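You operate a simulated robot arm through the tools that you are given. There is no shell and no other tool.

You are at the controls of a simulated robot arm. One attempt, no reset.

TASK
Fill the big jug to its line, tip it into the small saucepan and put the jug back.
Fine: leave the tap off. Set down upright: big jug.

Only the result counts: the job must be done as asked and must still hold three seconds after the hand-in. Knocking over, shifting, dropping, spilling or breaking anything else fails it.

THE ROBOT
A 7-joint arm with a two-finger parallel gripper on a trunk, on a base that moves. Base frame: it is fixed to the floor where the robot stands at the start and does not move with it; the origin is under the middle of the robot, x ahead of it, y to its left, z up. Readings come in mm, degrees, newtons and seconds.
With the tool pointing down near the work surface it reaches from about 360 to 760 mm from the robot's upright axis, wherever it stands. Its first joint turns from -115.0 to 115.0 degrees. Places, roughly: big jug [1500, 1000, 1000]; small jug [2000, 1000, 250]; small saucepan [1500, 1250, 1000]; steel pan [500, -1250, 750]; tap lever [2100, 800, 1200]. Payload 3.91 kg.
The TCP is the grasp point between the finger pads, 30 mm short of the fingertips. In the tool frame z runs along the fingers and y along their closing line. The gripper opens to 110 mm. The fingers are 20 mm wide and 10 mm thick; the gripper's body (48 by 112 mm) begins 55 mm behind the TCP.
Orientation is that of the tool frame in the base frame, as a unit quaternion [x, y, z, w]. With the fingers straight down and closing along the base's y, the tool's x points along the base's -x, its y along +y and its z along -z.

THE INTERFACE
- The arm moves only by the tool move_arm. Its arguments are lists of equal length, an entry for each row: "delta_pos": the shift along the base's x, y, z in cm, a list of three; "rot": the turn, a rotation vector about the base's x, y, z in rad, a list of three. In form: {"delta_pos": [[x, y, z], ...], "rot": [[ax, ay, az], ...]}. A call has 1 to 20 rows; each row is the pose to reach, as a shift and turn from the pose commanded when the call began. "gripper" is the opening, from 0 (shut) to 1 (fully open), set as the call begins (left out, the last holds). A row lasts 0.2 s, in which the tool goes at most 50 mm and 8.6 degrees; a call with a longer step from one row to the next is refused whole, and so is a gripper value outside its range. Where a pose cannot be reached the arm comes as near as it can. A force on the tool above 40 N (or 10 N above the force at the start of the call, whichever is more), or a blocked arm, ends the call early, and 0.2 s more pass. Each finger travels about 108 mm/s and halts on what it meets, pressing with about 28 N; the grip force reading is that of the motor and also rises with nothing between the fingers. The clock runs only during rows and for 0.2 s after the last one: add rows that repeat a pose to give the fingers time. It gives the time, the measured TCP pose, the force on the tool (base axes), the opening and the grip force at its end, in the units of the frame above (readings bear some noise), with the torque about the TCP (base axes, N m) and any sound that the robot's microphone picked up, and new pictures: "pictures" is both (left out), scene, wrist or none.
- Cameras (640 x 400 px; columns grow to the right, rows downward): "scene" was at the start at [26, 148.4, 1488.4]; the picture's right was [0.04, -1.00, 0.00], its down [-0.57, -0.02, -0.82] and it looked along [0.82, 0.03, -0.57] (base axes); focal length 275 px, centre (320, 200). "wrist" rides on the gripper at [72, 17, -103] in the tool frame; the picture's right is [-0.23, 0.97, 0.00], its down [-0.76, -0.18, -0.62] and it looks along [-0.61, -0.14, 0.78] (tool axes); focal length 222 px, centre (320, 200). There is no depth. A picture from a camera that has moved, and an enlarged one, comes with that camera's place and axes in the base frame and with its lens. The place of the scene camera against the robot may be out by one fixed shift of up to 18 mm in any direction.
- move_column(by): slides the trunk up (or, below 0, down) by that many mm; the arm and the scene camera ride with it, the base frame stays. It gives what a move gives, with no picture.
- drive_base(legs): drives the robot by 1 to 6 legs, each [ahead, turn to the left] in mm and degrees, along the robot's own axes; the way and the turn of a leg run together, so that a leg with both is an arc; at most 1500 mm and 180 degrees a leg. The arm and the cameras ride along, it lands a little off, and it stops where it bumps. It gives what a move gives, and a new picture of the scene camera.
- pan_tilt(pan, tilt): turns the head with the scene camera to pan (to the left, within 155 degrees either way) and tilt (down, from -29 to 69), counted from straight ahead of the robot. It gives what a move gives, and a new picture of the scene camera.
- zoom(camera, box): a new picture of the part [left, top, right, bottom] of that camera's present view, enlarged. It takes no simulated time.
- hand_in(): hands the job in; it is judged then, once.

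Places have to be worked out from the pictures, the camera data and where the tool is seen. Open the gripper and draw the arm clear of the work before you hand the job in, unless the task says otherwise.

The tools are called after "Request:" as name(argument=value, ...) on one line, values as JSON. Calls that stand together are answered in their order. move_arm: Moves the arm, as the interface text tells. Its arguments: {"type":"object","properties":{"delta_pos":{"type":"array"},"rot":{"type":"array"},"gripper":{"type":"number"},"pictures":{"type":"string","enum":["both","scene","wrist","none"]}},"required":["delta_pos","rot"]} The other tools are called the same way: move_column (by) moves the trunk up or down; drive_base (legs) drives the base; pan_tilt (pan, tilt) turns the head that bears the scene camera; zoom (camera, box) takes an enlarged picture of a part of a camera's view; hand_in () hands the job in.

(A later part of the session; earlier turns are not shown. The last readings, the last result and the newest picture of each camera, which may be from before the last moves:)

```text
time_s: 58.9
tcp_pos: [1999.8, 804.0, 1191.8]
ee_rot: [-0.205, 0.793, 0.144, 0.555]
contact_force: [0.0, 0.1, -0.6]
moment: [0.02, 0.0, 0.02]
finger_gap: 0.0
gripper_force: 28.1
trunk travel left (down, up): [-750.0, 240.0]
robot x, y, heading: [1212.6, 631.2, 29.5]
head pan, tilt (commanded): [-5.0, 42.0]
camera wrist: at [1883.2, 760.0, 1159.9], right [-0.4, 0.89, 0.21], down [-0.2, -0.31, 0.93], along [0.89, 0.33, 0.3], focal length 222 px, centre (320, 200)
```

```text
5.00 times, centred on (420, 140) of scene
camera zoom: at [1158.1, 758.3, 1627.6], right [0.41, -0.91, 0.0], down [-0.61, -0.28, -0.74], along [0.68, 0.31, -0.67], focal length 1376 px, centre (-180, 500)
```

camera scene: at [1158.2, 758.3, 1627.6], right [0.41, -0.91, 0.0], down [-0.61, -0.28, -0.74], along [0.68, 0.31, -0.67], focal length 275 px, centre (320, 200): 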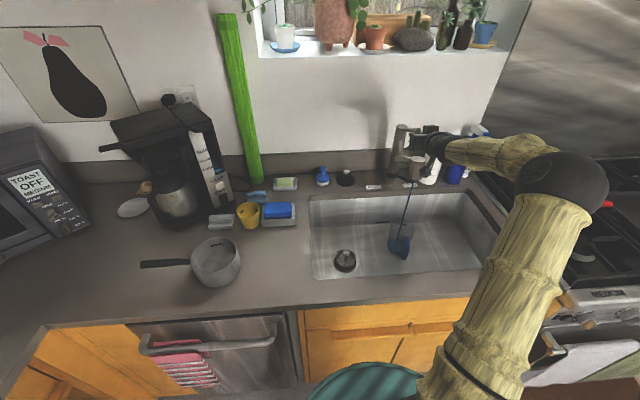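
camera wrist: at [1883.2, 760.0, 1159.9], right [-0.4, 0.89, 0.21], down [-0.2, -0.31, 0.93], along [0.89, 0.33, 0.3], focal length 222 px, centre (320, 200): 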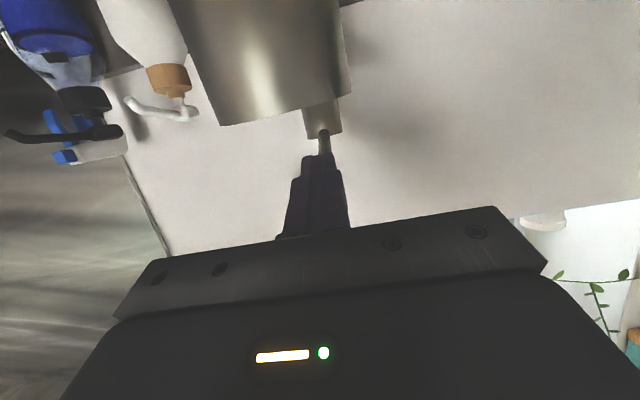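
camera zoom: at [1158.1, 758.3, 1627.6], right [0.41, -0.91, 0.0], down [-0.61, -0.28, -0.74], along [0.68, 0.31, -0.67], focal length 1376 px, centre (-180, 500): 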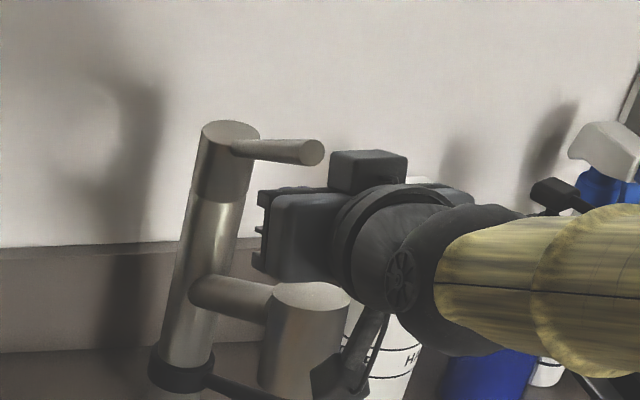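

The lever stays where it is put, so closing needs a push from above. I reposition the closed fingers above the rod, clear of it, ready to push it down when the level is right.

Request:
move_arm(delta_pos=[[-3.0, -1.7, 0], [-6.0, -3.35, 0], [-6.0, -3.35, 3.5], [-6.0, -3.35, 6.4], [-3.0, -1.7, 6.4], [0, 0, 6.4], [0, 0, 6.4]], rot=[[0, 0, 0], [0, 0, 0], [0, 0, 0], [0, 0, 0], [0, 0, 0], [0, 0, 0], [0, 0, 0]], pictures="both")

Request:
zoom(camera="scene", box=[370, 80, 470, 160])

Request:
zoom(camera="scene", box=[375, 205, 435, 275])

```text
time_s: 60.5
tcp_pos: [1998.3, 806.5, 1254.9]
ee_rot: [-0.205, 0.793, 0.144, 0.555]
contact_force: [0.1, -1.1, -0.4]
moment: [0.02, 0.0, 0.0]
finger_gap: 0.1
gripper_force: 28.1
trunk travel left (down, up): [-750.0, 240.0]
robot x, y, heading: [1211.5, 625.7, 29.4]
head pan, tilt (commanded): [-5.0, 42.0]
camera scene: at [1157.9, 758.1, 1627.6], right [0.41, -0.91, 0.0], down [-0.61, -0.28, -0.74], along [0.68, 0.31, -0.67], focal length 275 px, centre (320, 200)
camera wrist: at [1883.1, 762.1, 1223.2], right [-0.4, 0.89, 0.21], down [-0.2, -0.31, 0.93], along [0.89, 0.33, 0.3], focal length 222 px, centre (320, 200)
```

scene: 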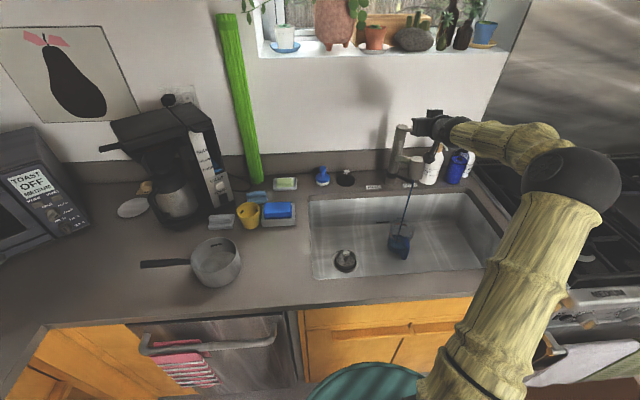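
wrist: 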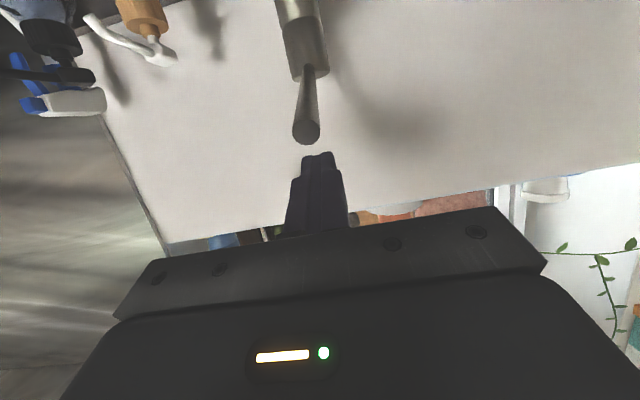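

```text
5.00 times, centred on (420, 120) of scene
camera zoom: at [1157.9, 758.1, 1627.6], right [0.41, -0.91, 0.0], down [-0.61, -0.28, -0.74], along [0.68, 0.31, -0.67], focal length 1376 px, centre (-180, 600)
```

zoom: 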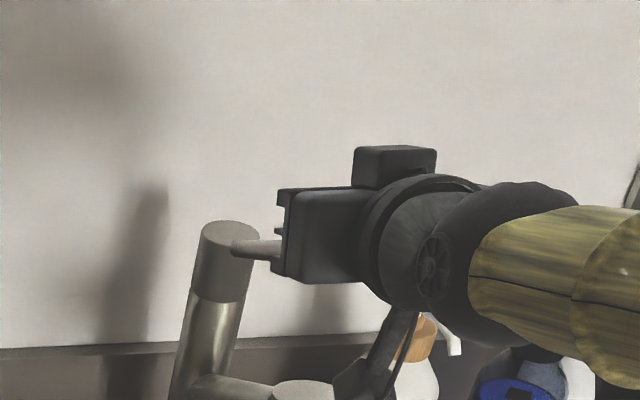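

```text
5.71 times, centred on (405, 240) of scene
camera zoom: at [1157.9, 758.1, 1627.6], right [0.41, -0.91, 0.0], down [-0.61, -0.28, -0.74], along [0.68, 0.31, -0.67], focal length 1573 px, centre (-166, -29)
```

zoom: 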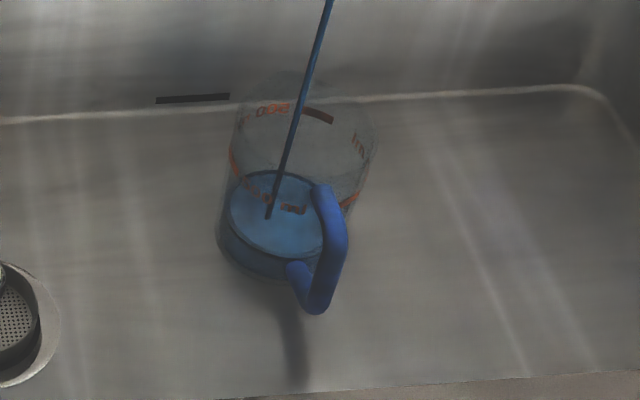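

The fingers are poised about 9 mm above the rod and centred on it. The jug level is about 26 mm, with flow around 14 ml/s. I wait about 8 s and re-measure.

Request:
move_arm(delta_pos=[[0, 0, 0], [0, 0, 0], [0, 0, 0], [0, 0, 0], [0, 0, 0], [0, 0, 0], [0, 0, 0], [0, 0, 0], [0, 0, 0], [0, 0, 0], [0, 0, 0], [0, 0, 0], [0, 0, 0], [0, 0, 0], [0, 0, 0], [0, 0, 0], [0, 0, 0], [0, 0, 0], [0, 0, 0], [0, 0, 0]], rot=[[0, 0, 0], [0, 0, 0], [0, 0, 0], [0, 0, 0], [0, 0, 0], [0, 0, 0], [0, 0, 0], [0, 0, 0], [0, 0, 0], [0, 0, 0], [0, 0, 0], [0, 0, 0], [0, 0, 0], [0, 0, 0], [0, 0, 0], [0, 0, 0], [0, 0, 0], [0, 0, 0], [0, 0, 0], [0, 0, 0]], pictures="none")

Request:
move_arm(delta_pos=[[0, 0, 0], [0, 0, 0], [0, 0, 0], [0, 0, 0], [0, 0, 0], [0, 0, 0], [0, 0, 0], [0, 0, 0], [0, 0, 0], [0, 0, 0], [0, 0, 0], [0, 0, 0], [0, 0, 0], [0, 0, 0], [0, 0, 0], [0, 0, 0], [0, 0, 0], [0, 0, 0], [0, 0, 0], [0, 0, 0]], rot=[[0, 0, 0], [0, 0, 0], [0, 0, 0], [0, 0, 0], [0, 0, 0], [0, 0, 0], [0, 0, 0], [0, 0, 0], [0, 0, 0], [0, 0, 0], [0, 0, 0], [0, 0, 0], [0, 0, 0], [0, 0, 0], [0, 0, 0], [0, 0, 0], [0, 0, 0], [0, 0, 0], [0, 0, 0], [0, 0, 0]], pictures="none")

Request:
zoom(camera="scene", box=[375, 205, 435, 275])

```text
time_s: 64.7
tcp_pos: [1998.3, 807.1, 1255.4]
ee_rot: [-0.206, 0.793, 0.144, 0.555]
contact_force: [0.0, -0.2, 0.6]
moment: [0.0, -0.01, 0.01]
finger_gap: 0.1
gripper_force: 27.8
trunk travel left (down, up): [-750.0, 240.0]
robot x, y, heading: [1211.1, 629.9, 29.3]
head pan, tilt (commanded): [-5.0, 42.0]
```

```text
time_s: 68.9
tcp_pos: [1999.0, 806.8, 1256.0]
ee_rot: [-0.205, 0.793, 0.144, 0.556]
contact_force: [-0.7, 0.4, -0.3]
moment: [0.01, 0.04, -0.01]
finger_gap: 0.1
gripper_force: 27.7
trunk travel left (down, up): [-750.0, 240.0]
robot x, y, heading: [1210.1, 628.0, 29.4]
head pan, tilt (commanded): [-5.0, 42.0]
```

```text
5.71 times, centred on (405, 240) of scene
camera zoom: at [1158.2, 758.3, 1627.6], right [0.41, -0.91, 0.0], down [-0.61, -0.28, -0.74], along [0.68, 0.31, -0.67], focal length 1573 px, centre (-166, -29)
```

zoom: 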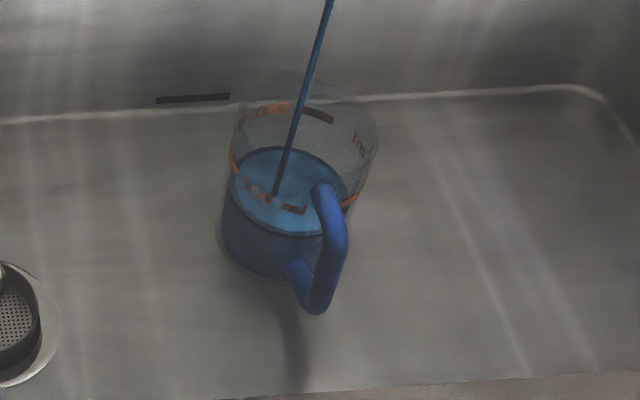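

The level is about 50 mm (roughly 245 ml) at 15 ml/s. I wait another 8.4 s and then re-measure.

Request:
move_arm(delta_pos=[[0, 0, 0], [0, 0, 0], [0, 0, 0], [0, 0, 0], [0, 0, 0], [0, 0, 0], [0, 0, 0], [0, 0, 0], [0, 0, 0], [0, 0, 0], [0, 0, 0], [0, 0, 0], [0, 0, 0], [0, 0, 0], [0, 0, 0], [0, 0, 0], [0, 0, 0], [0, 0, 0], [0, 0, 0], [0, 0, 0]], rot=[[0, 0, 0], [0, 0, 0], [0, 0, 0], [0, 0, 0], [0, 0, 0], [0, 0, 0], [0, 0, 0], [0, 0, 0], [0, 0, 0], [0, 0, 0], [0, 0, 0], [0, 0, 0], [0, 0, 0], [0, 0, 0], [0, 0, 0], [0, 0, 0], [0, 0, 0], [0, 0, 0], [0, 0, 0], [0, 0, 0]], pictures="none")

Request:
move_arm(delta_pos=[[0, 0, 0], [0, 0, 0], [0, 0, 0], [0, 0, 0], [0, 0, 0], [0, 0, 0], [0, 0, 0], [0, 0, 0], [0, 0, 0], [0, 0, 0], [0, 0, 0], [0, 0, 0], [0, 0, 0], [0, 0, 0], [0, 0, 0], [0, 0, 0], [0, 0, 0], [0, 0, 0], [0, 0, 0], [0, 0, 0]], rot=[[0, 0, 0], [0, 0, 0], [0, 0, 0], [0, 0, 0], [0, 0, 0], [0, 0, 0], [0, 0, 0], [0, 0, 0], [0, 0, 0], [0, 0, 0], [0, 0, 0], [0, 0, 0], [0, 0, 0], [0, 0, 0], [0, 0, 0], [0, 0, 0], [0, 0, 0], [0, 0, 0], [0, 0, 0], [0, 0, 0]], pictures="none")

Request:
zoom(camera="scene", box=[385, 210, 427, 264])

```text
time_s: 73.1
tcp_pos: [1998.4, 807.2, 1255.4]
ee_rot: [-0.205, 0.793, 0.143, 0.556]
contact_force: [1.3, -0.1, -0.3]
moment: [0.02, 0.01, 0.01]
finger_gap: 0.0
gripper_force: 27.9
trunk travel left (down, up): [-750.0, 240.0]
robot x, y, heading: [1210.4, 630.5, 29.0]
head pan, tilt (commanded): [-5.0, 42.0]
```

```text
time_s: 77.3
tcp_pos: [1998.0, 806.8, 1255.0]
ee_rot: [-0.205, 0.793, 0.144, 0.555]
contact_force: [-0.9, 0.0, -0.7]
moment: [-0.02, 0.02, -0.01]
finger_gap: 0.0
gripper_force: 27.5
trunk travel left (down, up): [-750.0, 240.0]
robot x, y, heading: [1212.4, 627.5, 29.5]
head pan, tilt (commanded): [-5.0, 42.0]
```

```text
7.41 times, centred on (406, 237) of scene
camera zoom: at [1158.2, 758.3, 1627.6], right [0.41, -0.91, 0.0], down [-0.61, -0.28, -0.74], along [0.68, 0.31, -0.67], focal length 2039 px, centre (-317, -74)
```

zoom: 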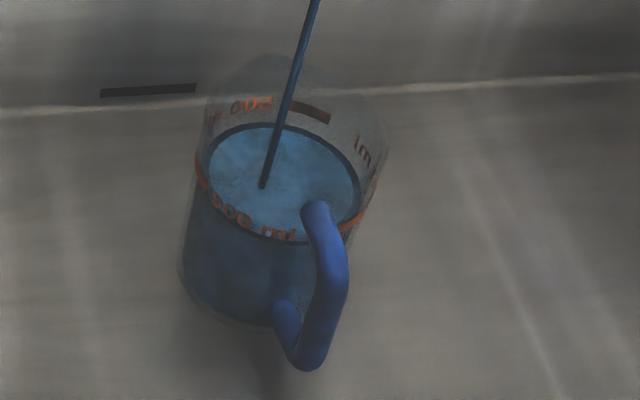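

The surface is about 13 mm below the line, which is roughly 6 s at this flow. I wait 3.2 s more, then measure again.

Request:
move_arm(delta_pos=[[0, 0, 0], [0, 0, 0], [0, 0, 0], [0, 0, 0], [0, 0, 0], [0, 0, 0], [0, 0, 0], [0, 0, 0], [0, 0, 0], [0, 0, 0], [0, 0, 0], [0, 0, 0], [0, 0, 0], [0, 0, 0], [0, 0, 0]], rot=[[0, 0, 0], [0, 0, 0], [0, 0, 0], [0, 0, 0], [0, 0, 0], [0, 0, 0], [0, 0, 0], [0, 0, 0], [0, 0, 0], [0, 0, 0], [0, 0, 0], [0, 0, 0], [0, 0, 0], [0, 0, 0], [0, 0, 0]], pictures="none")

Request:
zoom(camera="scene", box=[385, 210, 427, 264])

Request:
zoom(camera="scene", box=[390, 213, 422, 233])

```text
time_s: 80.5
tcp_pos: [1998.7, 805.9, 1256.1]
ee_rot: [-0.204, 0.794, 0.142, 0.555]
contact_force: [0.2, -0.1, 0.0]
moment: [0.01, 0.01, 0.01]
finger_gap: 0.3
gripper_force: 28.4
trunk travel left (down, up): [-750.0, 240.0]
robot x, y, heading: [1210.4, 630.7, 29.5]
head pan, tilt (commanded): [-5.0, 42.0]
```

```text
7.41 times, centred on (406, 237) of scene
camera zoom: at [1158.2, 758.3, 1627.6], right [0.41, -0.91, 0.0], down [-0.61, -0.28, -0.74], along [0.68, 0.31, -0.67], focal length 2039 px, centre (-317, -74)
```

zoom: 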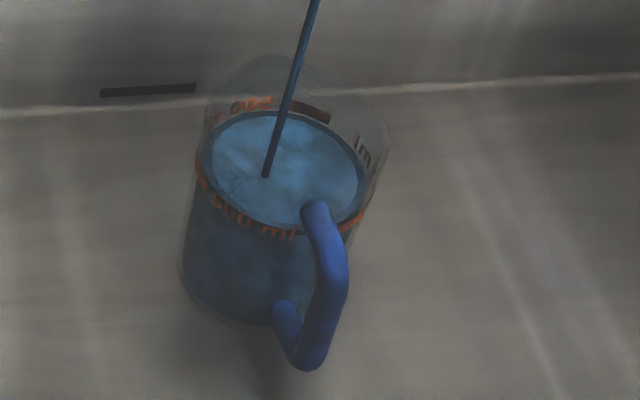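

```text
16.00 times, centred on (406, 223) of scene
camera zoom: at [1158.2, 758.3, 1627.6], right [0.41, -0.91, 0.0], down [-0.61, -0.28, -0.74], along [0.68, 0.31, -0.67], focal length 4404 px, centre (-1056, -168)
```

zoom: 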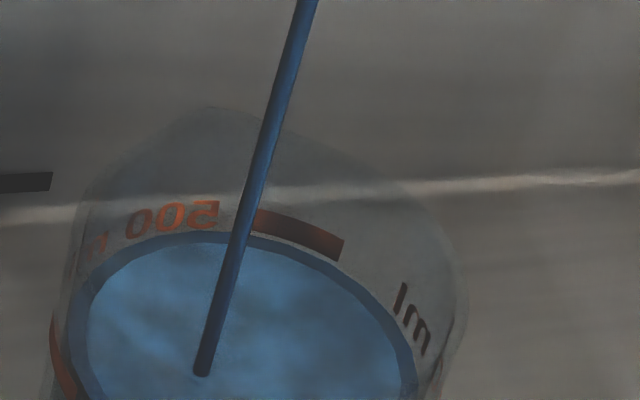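

The surface is close to the line now. I zoom in hard on the front and back of the band before deciding when to close.

Request:
zoom(camera="scene", box=[388, 220, 424, 246])

Request:
zoom(camera="scene", box=[386, 212, 428, 246])

```text
15.38 times, centred on (406, 233) of scene
camera zoom: at [1158.2, 758.3, 1627.6], right [0.41, -0.91, 0.0], down [-0.61, -0.28, -0.74], along [0.68, 0.31, -0.67], focal length 4234 px, centre (-1003, -308)
```

zoom: 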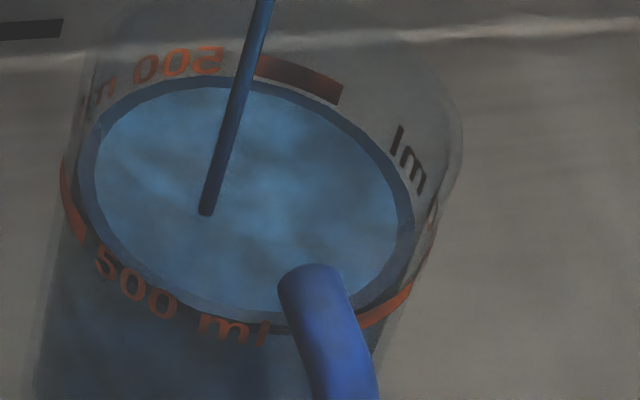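

```text
11.76 times, centred on (407, 229) of scene
camera zoom: at [1158.2, 758.3, 1627.6], right [0.41, -0.91, 0.0], down [-0.61, -0.28, -0.74], along [0.68, 0.31, -0.67], focal length 3238 px, centre (-704, -141)
```

zoom: 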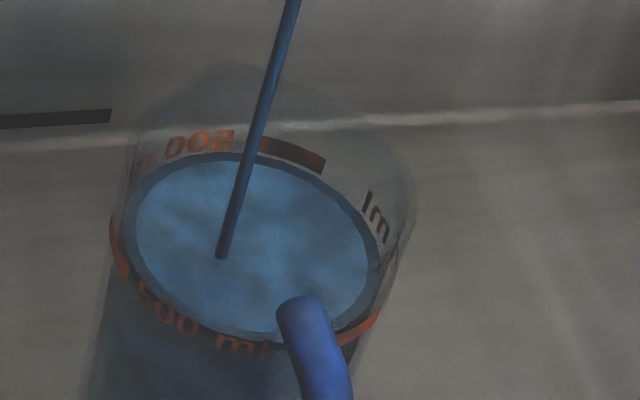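

Averaging front and back, the surface is about 1.5 mm below the band centre, so what still flows during closing should bring it to the line. I push the lever down now.

Request:
move_arm(delta_pos=[[0, 0, -1.0], [0, 0, -1.9], [0, 0, -2.6], [0, 0, -3.1]], rot=[[0, 0, 0], [0, 0, 0], [0, 0, 0], [0, 0, 0]], pictures="both")

Request:
zoom(camera="scene", box=[350, 100, 470, 280])

Request:
zoom(camera="scene", box=[388, 220, 424, 246])

```text
time_s: 81.5
tcp_pos: [1997.5, 805.5, 1228.0]
ee_rot: [-0.206, 0.791, 0.144, 0.557]
contact_force: [2.3, 1.4, 8.1]
moment: [0.08, -0.21, -0.04]
finger_gap: 0.0
gripper_force: 27.7
trunk travel left (down, up): [-750.0, 240.0]
robot x, y, heading: [1209.3, 626.3, 29.4]
head pan, tilt (commanded): [-5.0, 42.0]
camera scene: at [1157.3, 758.2, 1627.8], right [0.41, -0.91, 0.0], down [-0.61, -0.28, -0.74], along [0.68, 0.31, -0.67], focal length 275 px, centre (320, 200)
camera wrist: at [1882.8, 760.8, 1195.5], right [-0.41, 0.89, 0.21], down [-0.2, -0.31, 0.93], along [0.89, 0.33, 0.31], focal length 222 px, centre (320, 200)
```

scene: 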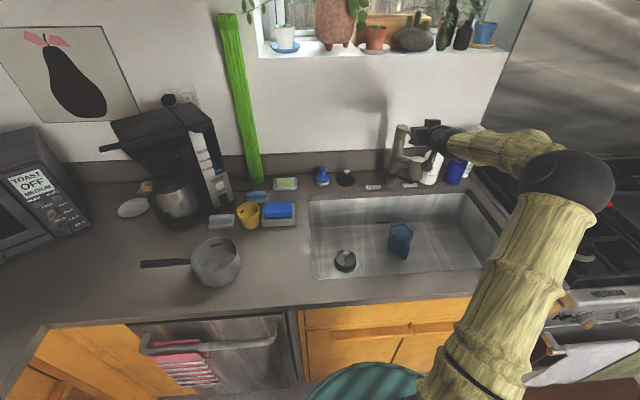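
wrist: 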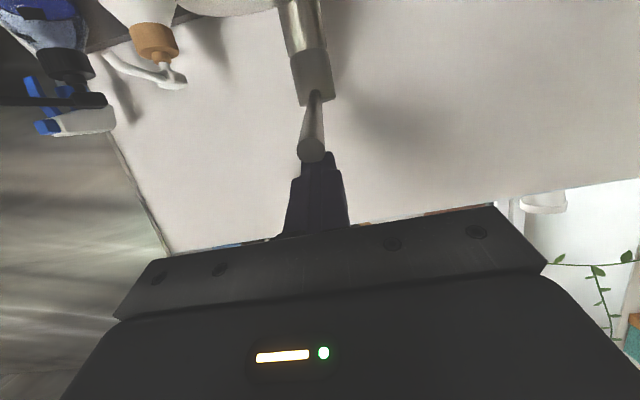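

```text
2.22 times, centred on (410, 190) of scene
camera zoom: at [1157.3, 758.2, 1627.8], right [0.41, -0.91, 0.0], down [-0.61, -0.28, -0.74], along [0.68, 0.31, -0.67], focal length 612 px, centre (120, 222)
```

zoom: 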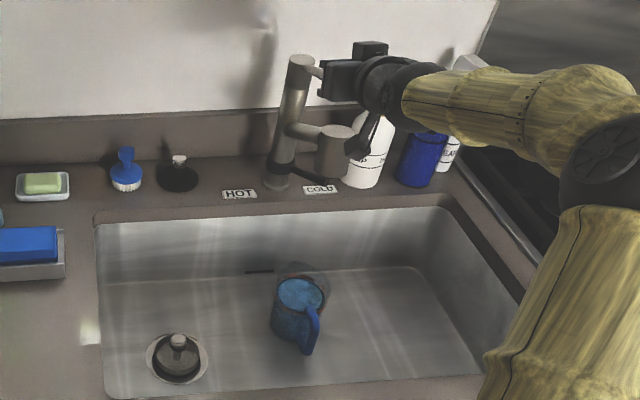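

```text
15.38 times, centred on (406, 233) of scene
camera zoom: at [1157.3, 758.2, 1627.8], right [0.41, -0.91, 0.0], down [-0.61, -0.28, -0.74], along [0.68, 0.31, -0.67], focal length 4234 px, centre (-1003, -308)
```

zoom: 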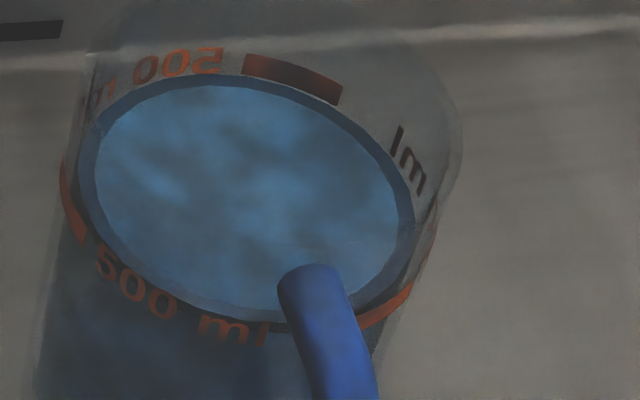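

The stream has stopped with the lever at its end stop, and the surface is within about 1 to 2 mm of the band centre. I lift off the lever and retreat to the earlier standoff pose with the tool pitched back down.

Request:
move_arm(delta_pos=[[0, 0, 4.0], [-4, -2.5, 4], [-8, -5, 4], [-12, -7.5, 4], [-16, -10, 1.5], [-20, -12.4, -2], [-21.5, -13.35, -6], [-21.5, -13.35, -10], [-21.5, -13.35, -13.8], [-21.5, -13.35, -13.8]], rot=[[0, 0, 0], [0, 0, 0], [0, 0, 0], [-0.042, 0.076, 0], [-0.085, 0.152, 0], [-0.127, 0.229, 0], [-0.17, 0.305, 0], [-0.212, 0.381, 0], [-0.2545, 0.4576, 0], [-0.2545, 0.4576, 0]], pictures="both")

Request:
zoom(camera="scene", box=[350, 100, 470, 280])

Request:
zoom(camera="wrist", box=[260, 0, 390, 120])

```text
refused: row 5 steps farther than a row can; nothing moved
```

```text
2.22 times, centred on (410, 190) of scene
camera zoom: at [1157.3, 758.2, 1627.8], right [0.41, -0.91, 0.0], down [-0.61, -0.28, -0.74], along [0.68, 0.31, -0.67], focal length 612 px, centre (120, 222)
```

zoom: 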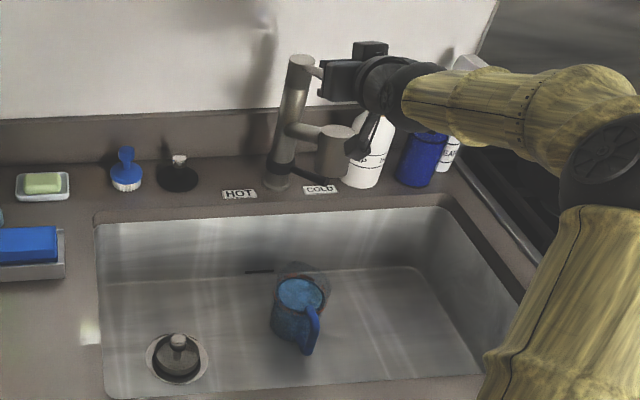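

```text
3.33 times, centred on (325, 60) of wrist
camera zoom: at [1882.8, 760.8, 1195.5], right [-0.41, 0.89, 0.21], down [-0.2, -0.31, 0.93], along [0.89, 0.33, 0.31], focal length 740 px, centre (303, 667)
```

zoom: 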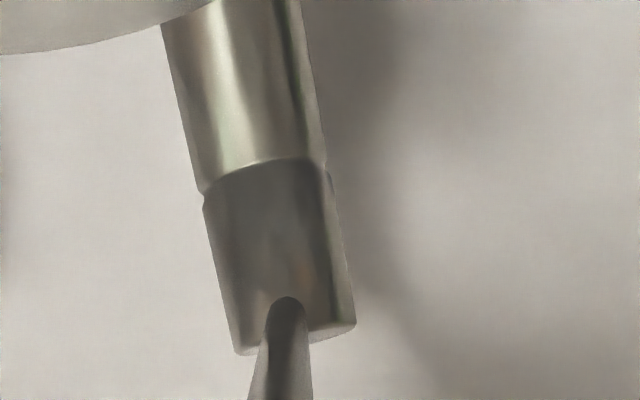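

One row was a touch too long, so nothing moved. I resend the retreat with smaller steps.

Request:
move_arm(delta_pos=[[0, 0, 4.0], [-3.8, -2.4, 4], [-7.6, -4.8, 4], [-11.2, -7.0, 3.5], [-14.6, -9.1, 1.5], [-18.0, -11.2, -1.2], [-20.5, -12.8, -4.2], [-21.5, -13.35, -8.0], [-21.5, -13.35, -11.5], [-21.5, -13.35, -13.8], [-21.5, -13.35, -13.8]], rot=[[0, 0, 0], [0, 0, 0], [0, 0, 0], [-0.042, 0.076, 0], [-0.085, 0.152, 0], [-0.127, 0.229, 0], [-0.17, 0.305, 0], [-0.212, 0.381, 0], [-0.2545, 0.4576, 0], [-0.2545, 0.4576, 0], [-0.2545, 0.4576, 0]], pictures="both")

Request:
zoom(camera="scene", box=[350, 100, 470, 280])

Request:
zoom(camera="wrist", box=[260, 0, 390, 120])

```text
time_s: 83.9
tcp_pos: [1782.3, 673.5, 1088.2]
ee_rot: [-0.237, 0.909, 0.086, 0.331]
contact_force: [0.5, -0.4, -1.1]
moment: [-0.03, -0.01, -0.01]
finger_gap: 0.0
gripper_force: 28.0
trunk travel left (down, up): [-750.0, 240.0]
robot x, y, heading: [1211.5, 626.9, 29.4]
head pan, tilt (commanded): [-5.0, 42.0]
camera scene: at [1158.0, 758.4, 1627.6], right [0.41, -0.91, 0.0], down [-0.61, -0.28, -0.74], along [0.68, 0.31, -0.67], focal length 275 px, centre (320, 200)
camera wrist: at [1667.7, 628.4, 1120.8], right [-0.32, 0.94, 0.15], down [0.25, -0.07, 0.97], along [0.91, 0.35, -0.21], focal length 222 px, centre (320, 200)
```

scene: 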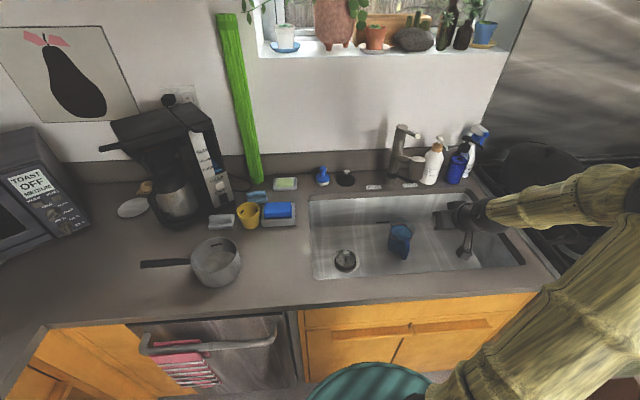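
wrist: 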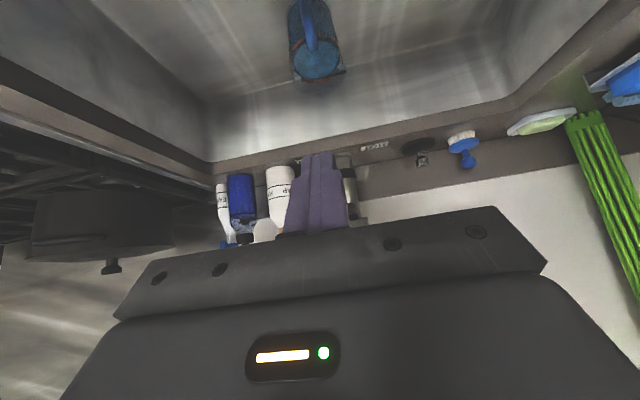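

```text
2.22 times, centred on (410, 190) of scene
camera zoom: at [1158.0, 758.4, 1627.6], right [0.41, -0.91, 0.0], down [-0.61, -0.28, -0.74], along [0.68, 0.31, -0.67], focal length 612 px, centre (120, 222)
```

zoom: 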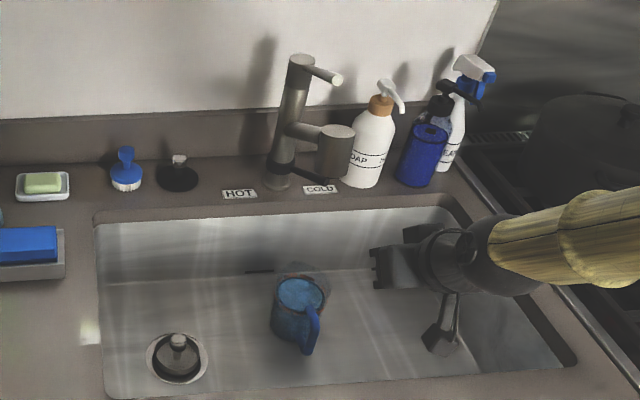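

```text
3.33 times, centred on (325, 60) of wrist
camera zoom: at [1667.7, 628.4, 1120.8], right [-0.32, 0.94, 0.15], down [0.25, -0.07, 0.97], along [0.91, 0.35, -0.21], focal length 740 px, centre (303, 667)
```

zoom: 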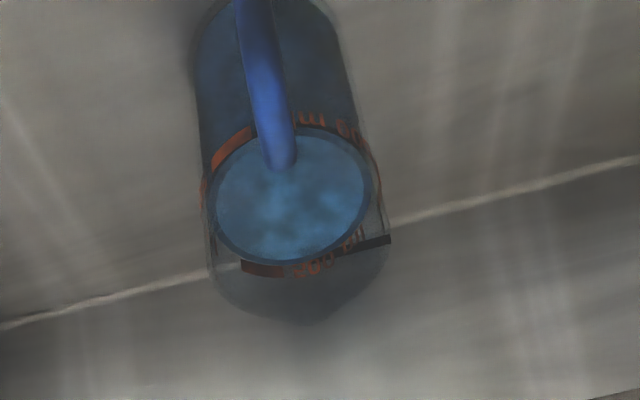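

The tap is off and the lever is back at its original position. From this opposite view the surface also sits at the band. I open the gripper and descend along the same path toward the jug, pausing for a close look at the level.

Request:
move_arm(delta_pos=[[0, 0, 0], [0, 0, 0], [1.5, 0.8, -3.5], [3.0, 1.6, -7.0], [5.5, 3.0, -10.5], [8.0, 4.4, -14.0], [8.0, 4.4, -14.0]], rot=[[0, 0, 0], [0, 0, 0], [0, 0, 0], [0, 0, 0], [0, 0, 0], [0, 0, 0], [0, 0, 0]], gripper=1, pictures="both")

Request:
zoom(camera="wrist", box=[220, 0, 420, 180])

```text
time_s: 85.5
tcp_pos: [1861.6, 717.3, 948.3]
ee_rot: [-0.236, 0.909, 0.087, 0.331]
contact_force: [-0.2, 0.5, 0.0]
moment: [-0.02, 0.01, -0.01]
finger_gap: 109.8
gripper_force: 0.0
trunk travel left (down, up): [-750.0, 240.0]
robot x, y, heading: [1214.8, 626.2, 29.4]
head pan, tilt (commanded): [-5.0, 42.0]
camera scene: at [1157.7, 758.1, 1627.6], right [0.41, -0.91, 0.0], down [-0.61, -0.28, -0.74], along [0.68, 0.31, -0.67], focal length 275 px, centre (320, 200)
camera wrist: at [1747.3, 672.7, 981.8], right [-0.32, 0.94, 0.15], down [0.25, -0.07, 0.97], along [0.91, 0.35, -0.21], focal length 222 px, centre (320, 200)
```

scene: 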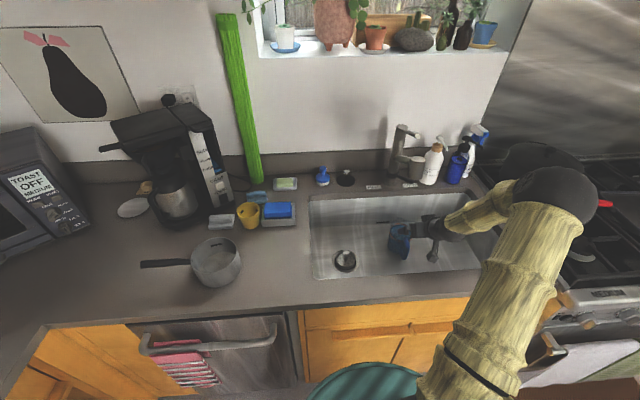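
wrist: 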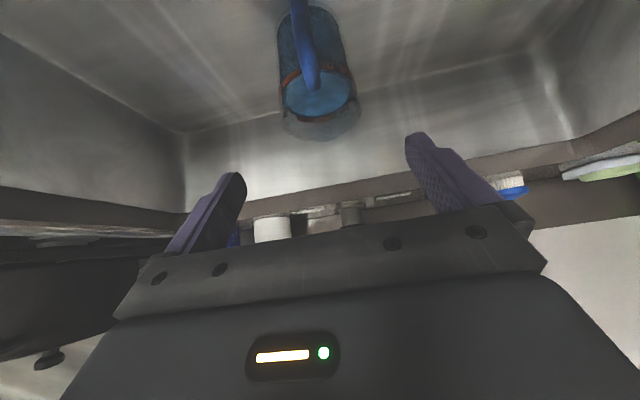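

```text
2.22 times, centred on (320, 90) of wrist
camera zoom: at [1747.3, 672.7, 981.8], right [-0.32, 0.94, 0.15], down [0.25, -0.07, 0.97], along [0.91, 0.35, -0.21], focal length 494 px, centre (320, 444)
```

zoom: 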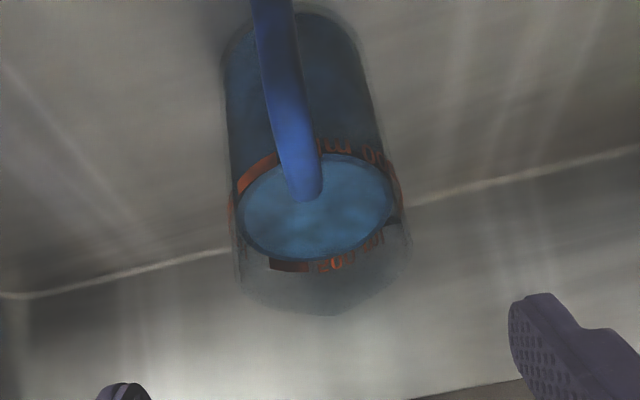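

From this lower angle too, the surface coincides with the band centre to within about 1 mm. I advance to the grasp pose around the jug.

Request:
move_arm(delta_pos=[[1.9, 1.05, -2.6], [3.8, 2.1, -5.2], [5.7, 3.2, -7.8], [7.6, 4.25, -10.4], [8.6, 4.8, -11.7], [9.5, 5.3, -13.0], [9.5, 5.3, -13.0]], rot=[[0, 0, 0], [0, 0, 0], [0, 0, 0], [0, 0, 0], [0, 0, 0], [0, 0, 0], [0, 0, 0]], pictures="wrist")

Request:
zoom(camera="wrist", box=[180, 0, 480, 220])

```text
time_s: 87.1
tcp_pos: [1959.1, 769.6, 818.5]
ee_rot: [-0.236, 0.909, 0.086, 0.332]
contact_force: [0.3, 0.5, 0.7]
moment: [0.03, 0.01, -0.02]
finger_gap: 110.0
gripper_force: 0.0
trunk travel left (down, up): [-750.0, 240.0]
robot x, y, heading: [1210.4, 632.2, 29.4]
head pan, tilt (commanded): [-5.0, 42.0]
camera wrist: at [1843.5, 725.0, 851.6], right [-0.32, 0.94, 0.15], down [0.25, -0.07, 0.97], along [0.91, 0.35, -0.21], focal length 222 px, centre (320, 200)
```

wrist: 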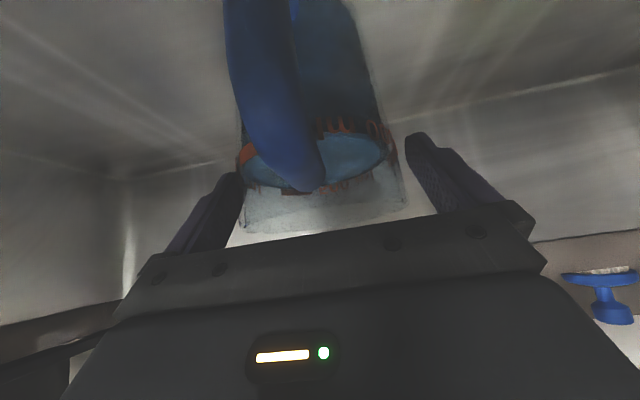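

```text
1.82 times, centred on (330, 110) of wrist
camera zoom: at [1843.5, 725.0, 851.6], right [-0.32, 0.94, 0.15], down [0.25, -0.07, 0.97], along [0.91, 0.35, -0.21], focal length 404 px, centre (302, 364)
```

zoom: 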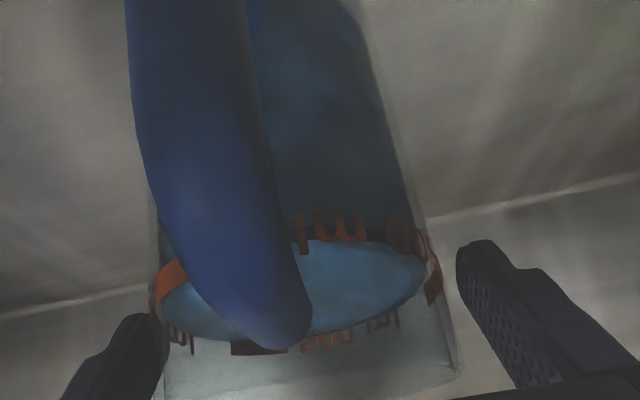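

The fingers straddle the filled jug without contact. I close the gripper and then lift slightly.

Request:
move_arm(delta_pos=[[0, 0, 0], [0, 0, 0], [0, 0, 0], [0, 0, 0]], rot=[[0, 0, 0], [0, 0, 0], [0, 0, 0], [0, 0, 0]], gripper=0, pictures="none")

Request:
move_arm(delta_pos=[[0, 0, 0.2], [0, 0, 0.5], [0, 0, 1.0], [0, 0, 1.5], [0, 0, 2.0], [0, 0, 2.0]], rot=[[0, 0, 0], [0, 0, 0], [0, 0, 0], [0, 0, 0], [0, 0, 0], [0, 0, 0]], pictures="both")

Request:
zoom(camera="wrist", box=[180, 0, 480, 220])

```text
time_s: 88.1
tcp_pos: [1958.6, 769.7, 818.5]
ee_rot: [-0.235, 0.91, 0.085, 0.331]
contact_force: [0.5, 1.2, -0.7]
moment: [0.2, -0.05, -0.03]
finger_gap: 94.5
gripper_force: 28.1
trunk travel left (down, up): [-750.0, 240.0]
robot x, y, heading: [1210.2, 629.0, 29.6]
head pan, tilt (commanded): [-5.0, 42.0]
```

```text
time_s: 89.5
tcp_pos: [1958.5, 769.4, 836.5]
ee_rot: [-0.236, 0.91, 0.086, 0.331]
contact_force: [0.0, 0.5, -7.1]
moment: [0.05, -0.11, -0.02]
finger_gap: 94.2
gripper_force: 28.0
trunk travel left (down, up): [-750.0, 240.0]
robot x, y, heading: [1210.3, 627.0, 29.2]
head pan, tilt (commanded): [-5.0, 42.0]
camera scene: at [1159.1, 758.5, 1627.6], right [0.41, -0.91, 0.0], down [-0.61, -0.28, -0.74], along [0.68, 0.31, -0.67], focal length 275 px, centre (320, 200)
camera wrist: at [1843.0, 723.5, 869.8], right [-0.32, 0.94, 0.15], down [0.25, -0.07, 0.97], along [0.91, 0.35, -0.21], focal length 222 px, centre (320, 200)
```

scene: 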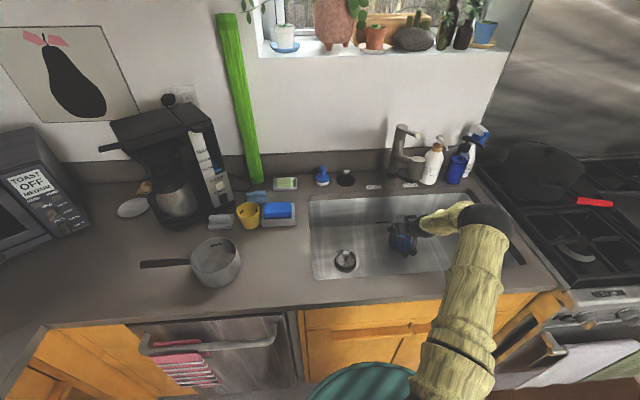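
wrist: 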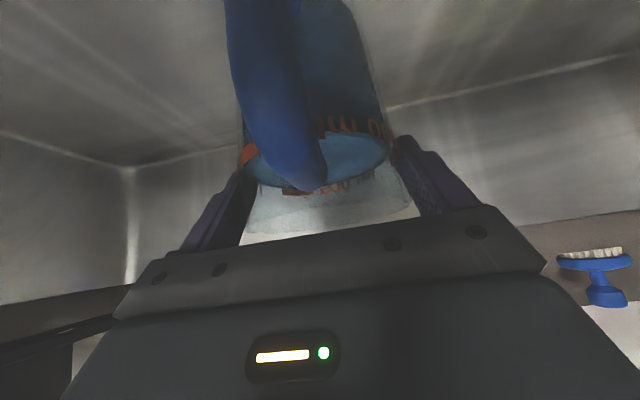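

```text
1.82 times, centred on (330, 110) of wrist
camera zoom: at [1843.0, 723.5, 869.8], right [-0.32, 0.94, 0.15], down [0.25, -0.07, 0.97], along [0.91, 0.35, -0.21], focal length 404 px, centre (302, 364)
```

zoom: 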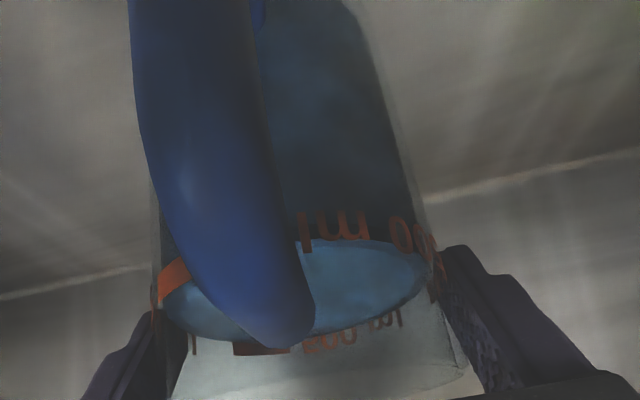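

The jug hangs straight, weighing about 7 N, so roughly half a litre of water is in it. I slide it back from under the spout and lift it out along the path used going in.

Request:
move_arm(delta_pos=[[-0.8, -0.45, 0], [-2.2, -1.25, 0], [-3.6, -2.0, 0], [-5.0, -2.8, 0.3], [-5.9, -3.3, 2.2], [-6.7, -3.8, 4.5], [-7.6, -4.3, 6.7], [-8.4, -4.9, 8.9], [-9.3, -5.4, 11.1], [-10.1, -5.9, 13.4], [-11.0, -6.4, 15.6], [-11.4, -6.7, 18.5], [-11.8, -7.0, 21.3], [-12.2, -7.3, 23.4], [-12.2, -7.3, 24.2], [-12.2, -7.3, 24.2]], rot=[[0, 0, 0], [0, 0, 0], [0, 0, 0], [0, 0, 0], [0, 0, 0], [0, 0, 0], [0, 0, 0], [0, 0, 0], [0, 0, 0], [0, 0, 0], [0, 0, 0], [0, 0, 0], [0, 0, 0], [0, 0, 0], [0, 0, 0], [0, 0, 0]], pictures="both")

Request:
zoom(camera="wrist", box=[180, 0, 480, 220])

```text
time_s: 92.9
tcp_pos: [1835.6, 694.2, 1078.6]
ee_rot: [-0.234, 0.91, 0.085, 0.33]
contact_force: [0.2, -1.3, -5.8]
moment: [0.01, -0.05, -0.01]
finger_gap: 94.8
gripper_force: 28.1
trunk travel left (down, up): [-750.0, 240.0]
robot x, y, heading: [1211.6, 628.4, 29.4]
head pan, tilt (commanded): [-5.0, 42.0]
camera scene: at [1158.9, 758.3, 1627.6], right [0.41, -0.91, 0.0], down [-0.61, -0.28, -0.74], along [0.68, 0.31, -0.67], focal length 275 px, centre (320, 200)
camera wrist: at [1721.9, 649.8, 1112.5], right [-0.32, 0.94, 0.15], down [0.25, -0.07, 0.97], along [0.91, 0.35, -0.21], focal length 222 px, centre (320, 200)
```

scene: 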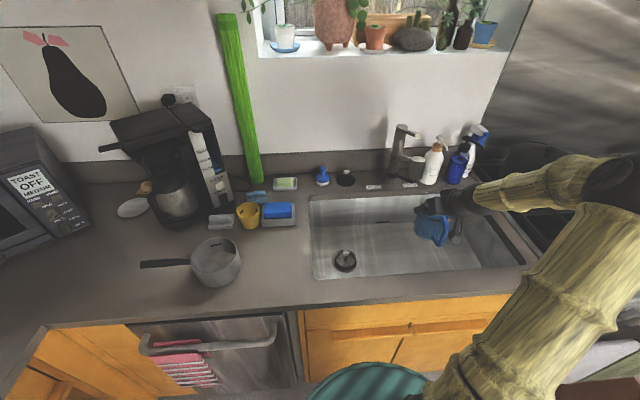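
wrist: 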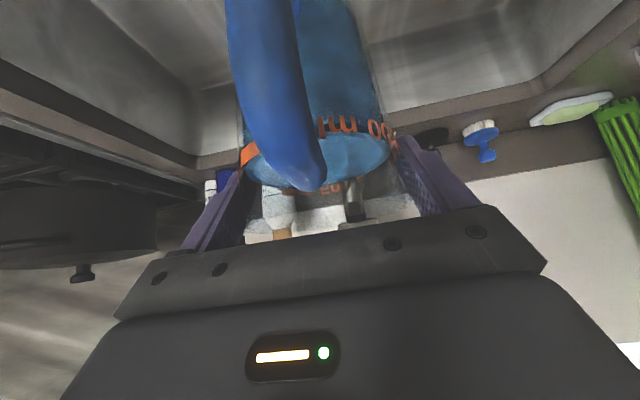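

```text
1.82 times, centred on (330, 110) of wrist
camera zoom: at [1721.9, 649.8, 1112.5], right [-0.32, 0.94, 0.15], down [0.25, -0.07, 0.97], along [0.91, 0.35, -0.21], focal length 404 px, centre (302, 364)
```

zoom: 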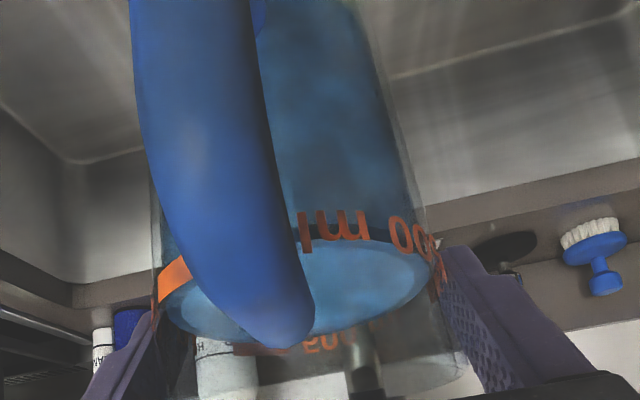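

The water is right at the line and the jug hangs level. I carry it back along the same line to above its original spot at about 0.12 m/s.

Request:
move_arm(delta_pos=[[-0.6, 1.0, 0], [-1.7, 2.7, 0], [-3.1, 4.7, 0], [-4.5, 6.9, 0], [-5.9, 9.1, 0], [-7.3, 11.3, 0], [-8.7, 13.5, 0], [-10.1, 15.7, 0], [-11.5, 17.9, 0], [-12.9, 20.1, 0], [-14.4, 22.3, 0], [-15.8, 24.5, 0], [-17.2, 26.7, 0], [-18.6, 28.9, 0], [-20.0, 31.1, 0], [-21.4, 33.2, 0], [-22.8, 35.3, 0], [-24.1, 37.3, 0], [-25.1, 38.8, 0], [-25.6, 39.6, 0]], rot=[[0, 0, 0], [0, 0, 0], [0, 0, 0], [0, 0, 0], [0, 0, 0], [0, 0, 0], [0, 0, 0], [0, 0, 0], [0, 0, 0], [0, 0, 0], [0, 0, 0], [0, 0, 0], [0, 0, 0], [0, 0, 0], [0, 0, 0], [0, 0, 0], [0, 0, 0], [0, 0, 0], [0, 0, 0], [0, 0, 0]], pictures="both")

Request:
zoom(camera="scene", box=[200, 170, 340, 300])

```text
time_s: 97.1
tcp_pos: [1580.7, 1091.7, 1078.5]
ee_rot: [-0.236, 0.91, 0.085, 0.33]
contact_force: [0.0, 0.0, -5.9]
moment: [0.04, -0.08, -0.02]
finger_gap: 94.3
gripper_force: 27.5
trunk travel left (down, up): [-750.0, 240.0]
robot x, y, heading: [1213.2, 626.4, 29.7]
head pan, tilt (commanded): [-5.0, 42.0]
camera scene: at [1158.2, 759.2, 1627.5], right [0.41, -0.91, 0.0], down [-0.61, -0.28, -0.74], along [0.68, 0.31, -0.67], focal length 275 px, centre (320, 200)
camera wrist: at [1465.3, 1047.6, 1111.7], right [-0.32, 0.94, 0.15], down [0.25, -0.07, 0.97], along [0.91, 0.35, -0.21], focal length 222 px, centre (320, 200)
```

scene: 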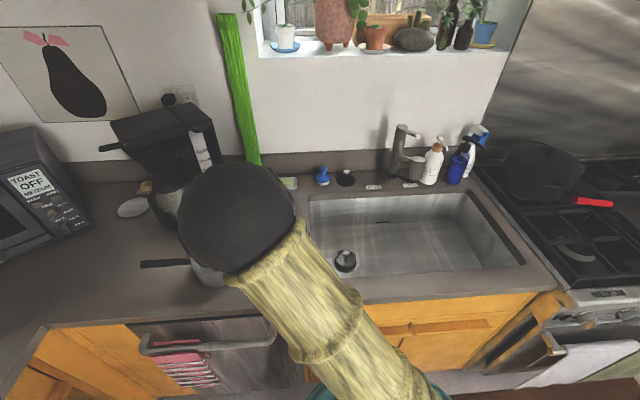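
wrist: 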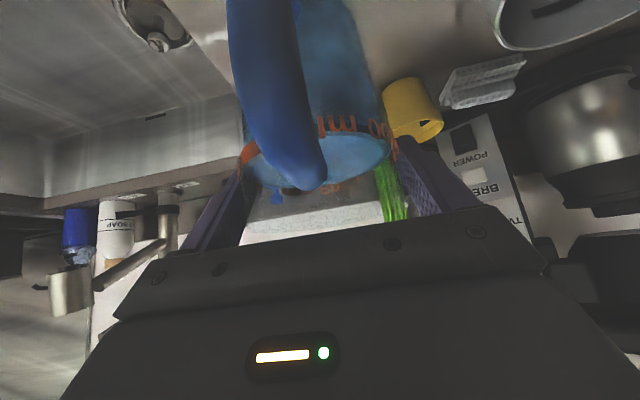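

```text
3.08 times, centred on (270, 235) of scene
camera zoom: at [1158.2, 759.2, 1627.5], right [0.41, -0.91, 0.0], down [-0.61, -0.28, -0.74], along [0.68, 0.31, -0.67], focal length 847 px, centre (474, 92)
```

zoom: 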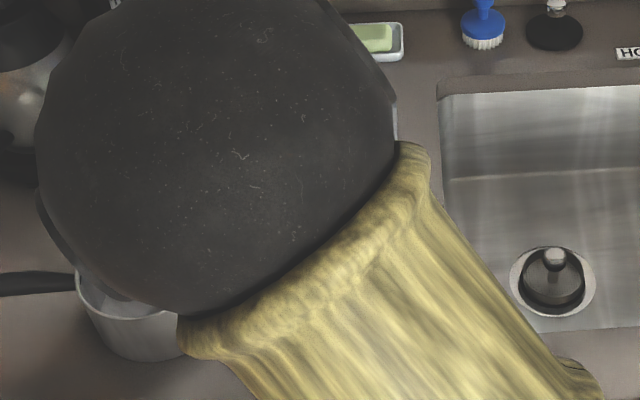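

I lower the jug toward the counter at its original spot, slowly at the end, watching for contact.

Request:
move_arm(delta_pos=[[0, 0, -0.8], [0, 0, -2.0], [0, 0, -3.2], [0, 0, -4.4], [0, 0, -5.4], [0, 0, -6.0], [0, 0, -6.0]], rot=[[0, 0, 0], [0, 0, 0], [0, 0, 0], [0, 0, 0], [0, 0, 0], [0, 0, 0], [0, 0, 0]], pictures="none")

Request:
move_arm(delta_pos=[[0, 0, -0.1], [0, 0, -0.25], [0, 0, -0.25]], rot=[[0, 0, 0], [0, 0, 0], [0, 0, 0]], pictures="none")

Request:
move_arm(delta_pos=[[0, 0, -0.1], [0, 0, -0.2], [0, 0, -0.2]], rot=[[0, 0, 0], [0, 0, 0], [0, 0, 0]], pictures="none")

```text
time_s: 98.7
tcp_pos: [1580.8, 1092.5, 1018.9]
ee_rot: [-0.236, 0.91, 0.085, 0.331]
contact_force: [0.2, -0.9, -5.1]
moment: [0.02, 0.01, 0.0]
finger_gap: 94.4
gripper_force: 27.8
trunk travel left (down, up): [-750.0, 240.0]
robot x, y, heading: [1216.5, 628.8, 29.2]
head pan, tilt (commanded): [-5.0, 42.0]
```

```text
time_s: 99.5
tcp_pos: [1581.4, 1091.8, 1018.0]
ee_rot: [-0.234, 0.909, 0.086, 0.334]
contact_force: [0.3, 1.3, 15.2]
moment: [-0.07, 0.49, 0.02]
finger_gap: 94.6
gripper_force: 28.1
trunk travel left (down, up): [-750.0, 240.0]
robot x, y, heading: [1211.4, 629.8, 29.5]
head pan, tilt (commanded): [-5.0, 42.0]
```

```text
time_s: 100.3
tcp_pos: [1579.6, 1089.8, 1016.0]
ee_rot: [-0.236, 0.909, 0.087, 0.333]
contact_force: [5.7, 5.5, 19.6]
moment: [0.17, -0.24, 0.0]
finger_gap: 94.4
gripper_force: 28.0
trunk travel left (down, up): [-750.0, 240.0]
robot x, y, heading: [1211.4, 628.5, 29.4]
head pan, tilt (commanded): [-5.0, 42.0]
```

Contact was made around z 1018. I relieve the preload, then open the gripper.

Request:
move_arm(delta_pos=[[0, 0, 0.1], [0, 0, 0.25], [0, 0, 0.25]], rot=[[0, 0, 0], [0, 0, 0], [0, 0, 0]], pictures="wrist")

```text
time_s: 101.1
tcp_pos: [1577.8, 1090.6, 1016.1]
ee_rot: [-0.236, 0.911, 0.083, 0.328]
contact_force: [2.1, -1.5, -1.6]
moment: [0.07, -0.25, -0.07]
finger_gap: 94.2
gripper_force: 27.9
trunk travel left (down, up): [-750.0, 240.0]
robot x, y, heading: [1213.6, 624.5, 29.5]
head pan, tilt (commanded): [-5.0, 42.0]
camera wrist: at [1463.6, 1045.9, 1049.1], right [-0.32, 0.94, 0.14], down [0.25, -0.06, 0.97], along [0.91, 0.34, -0.21], focal length 222 px, centre (320, 200)
```

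wrist: 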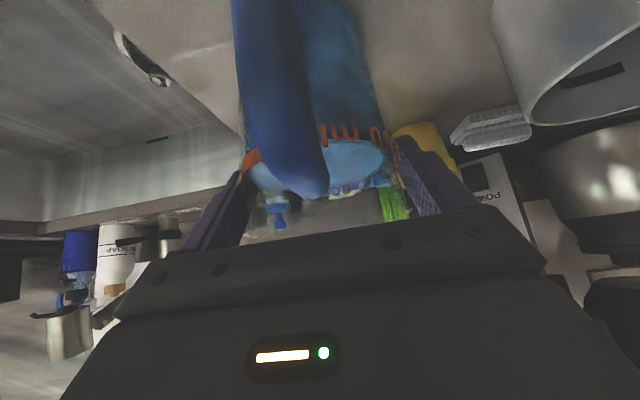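

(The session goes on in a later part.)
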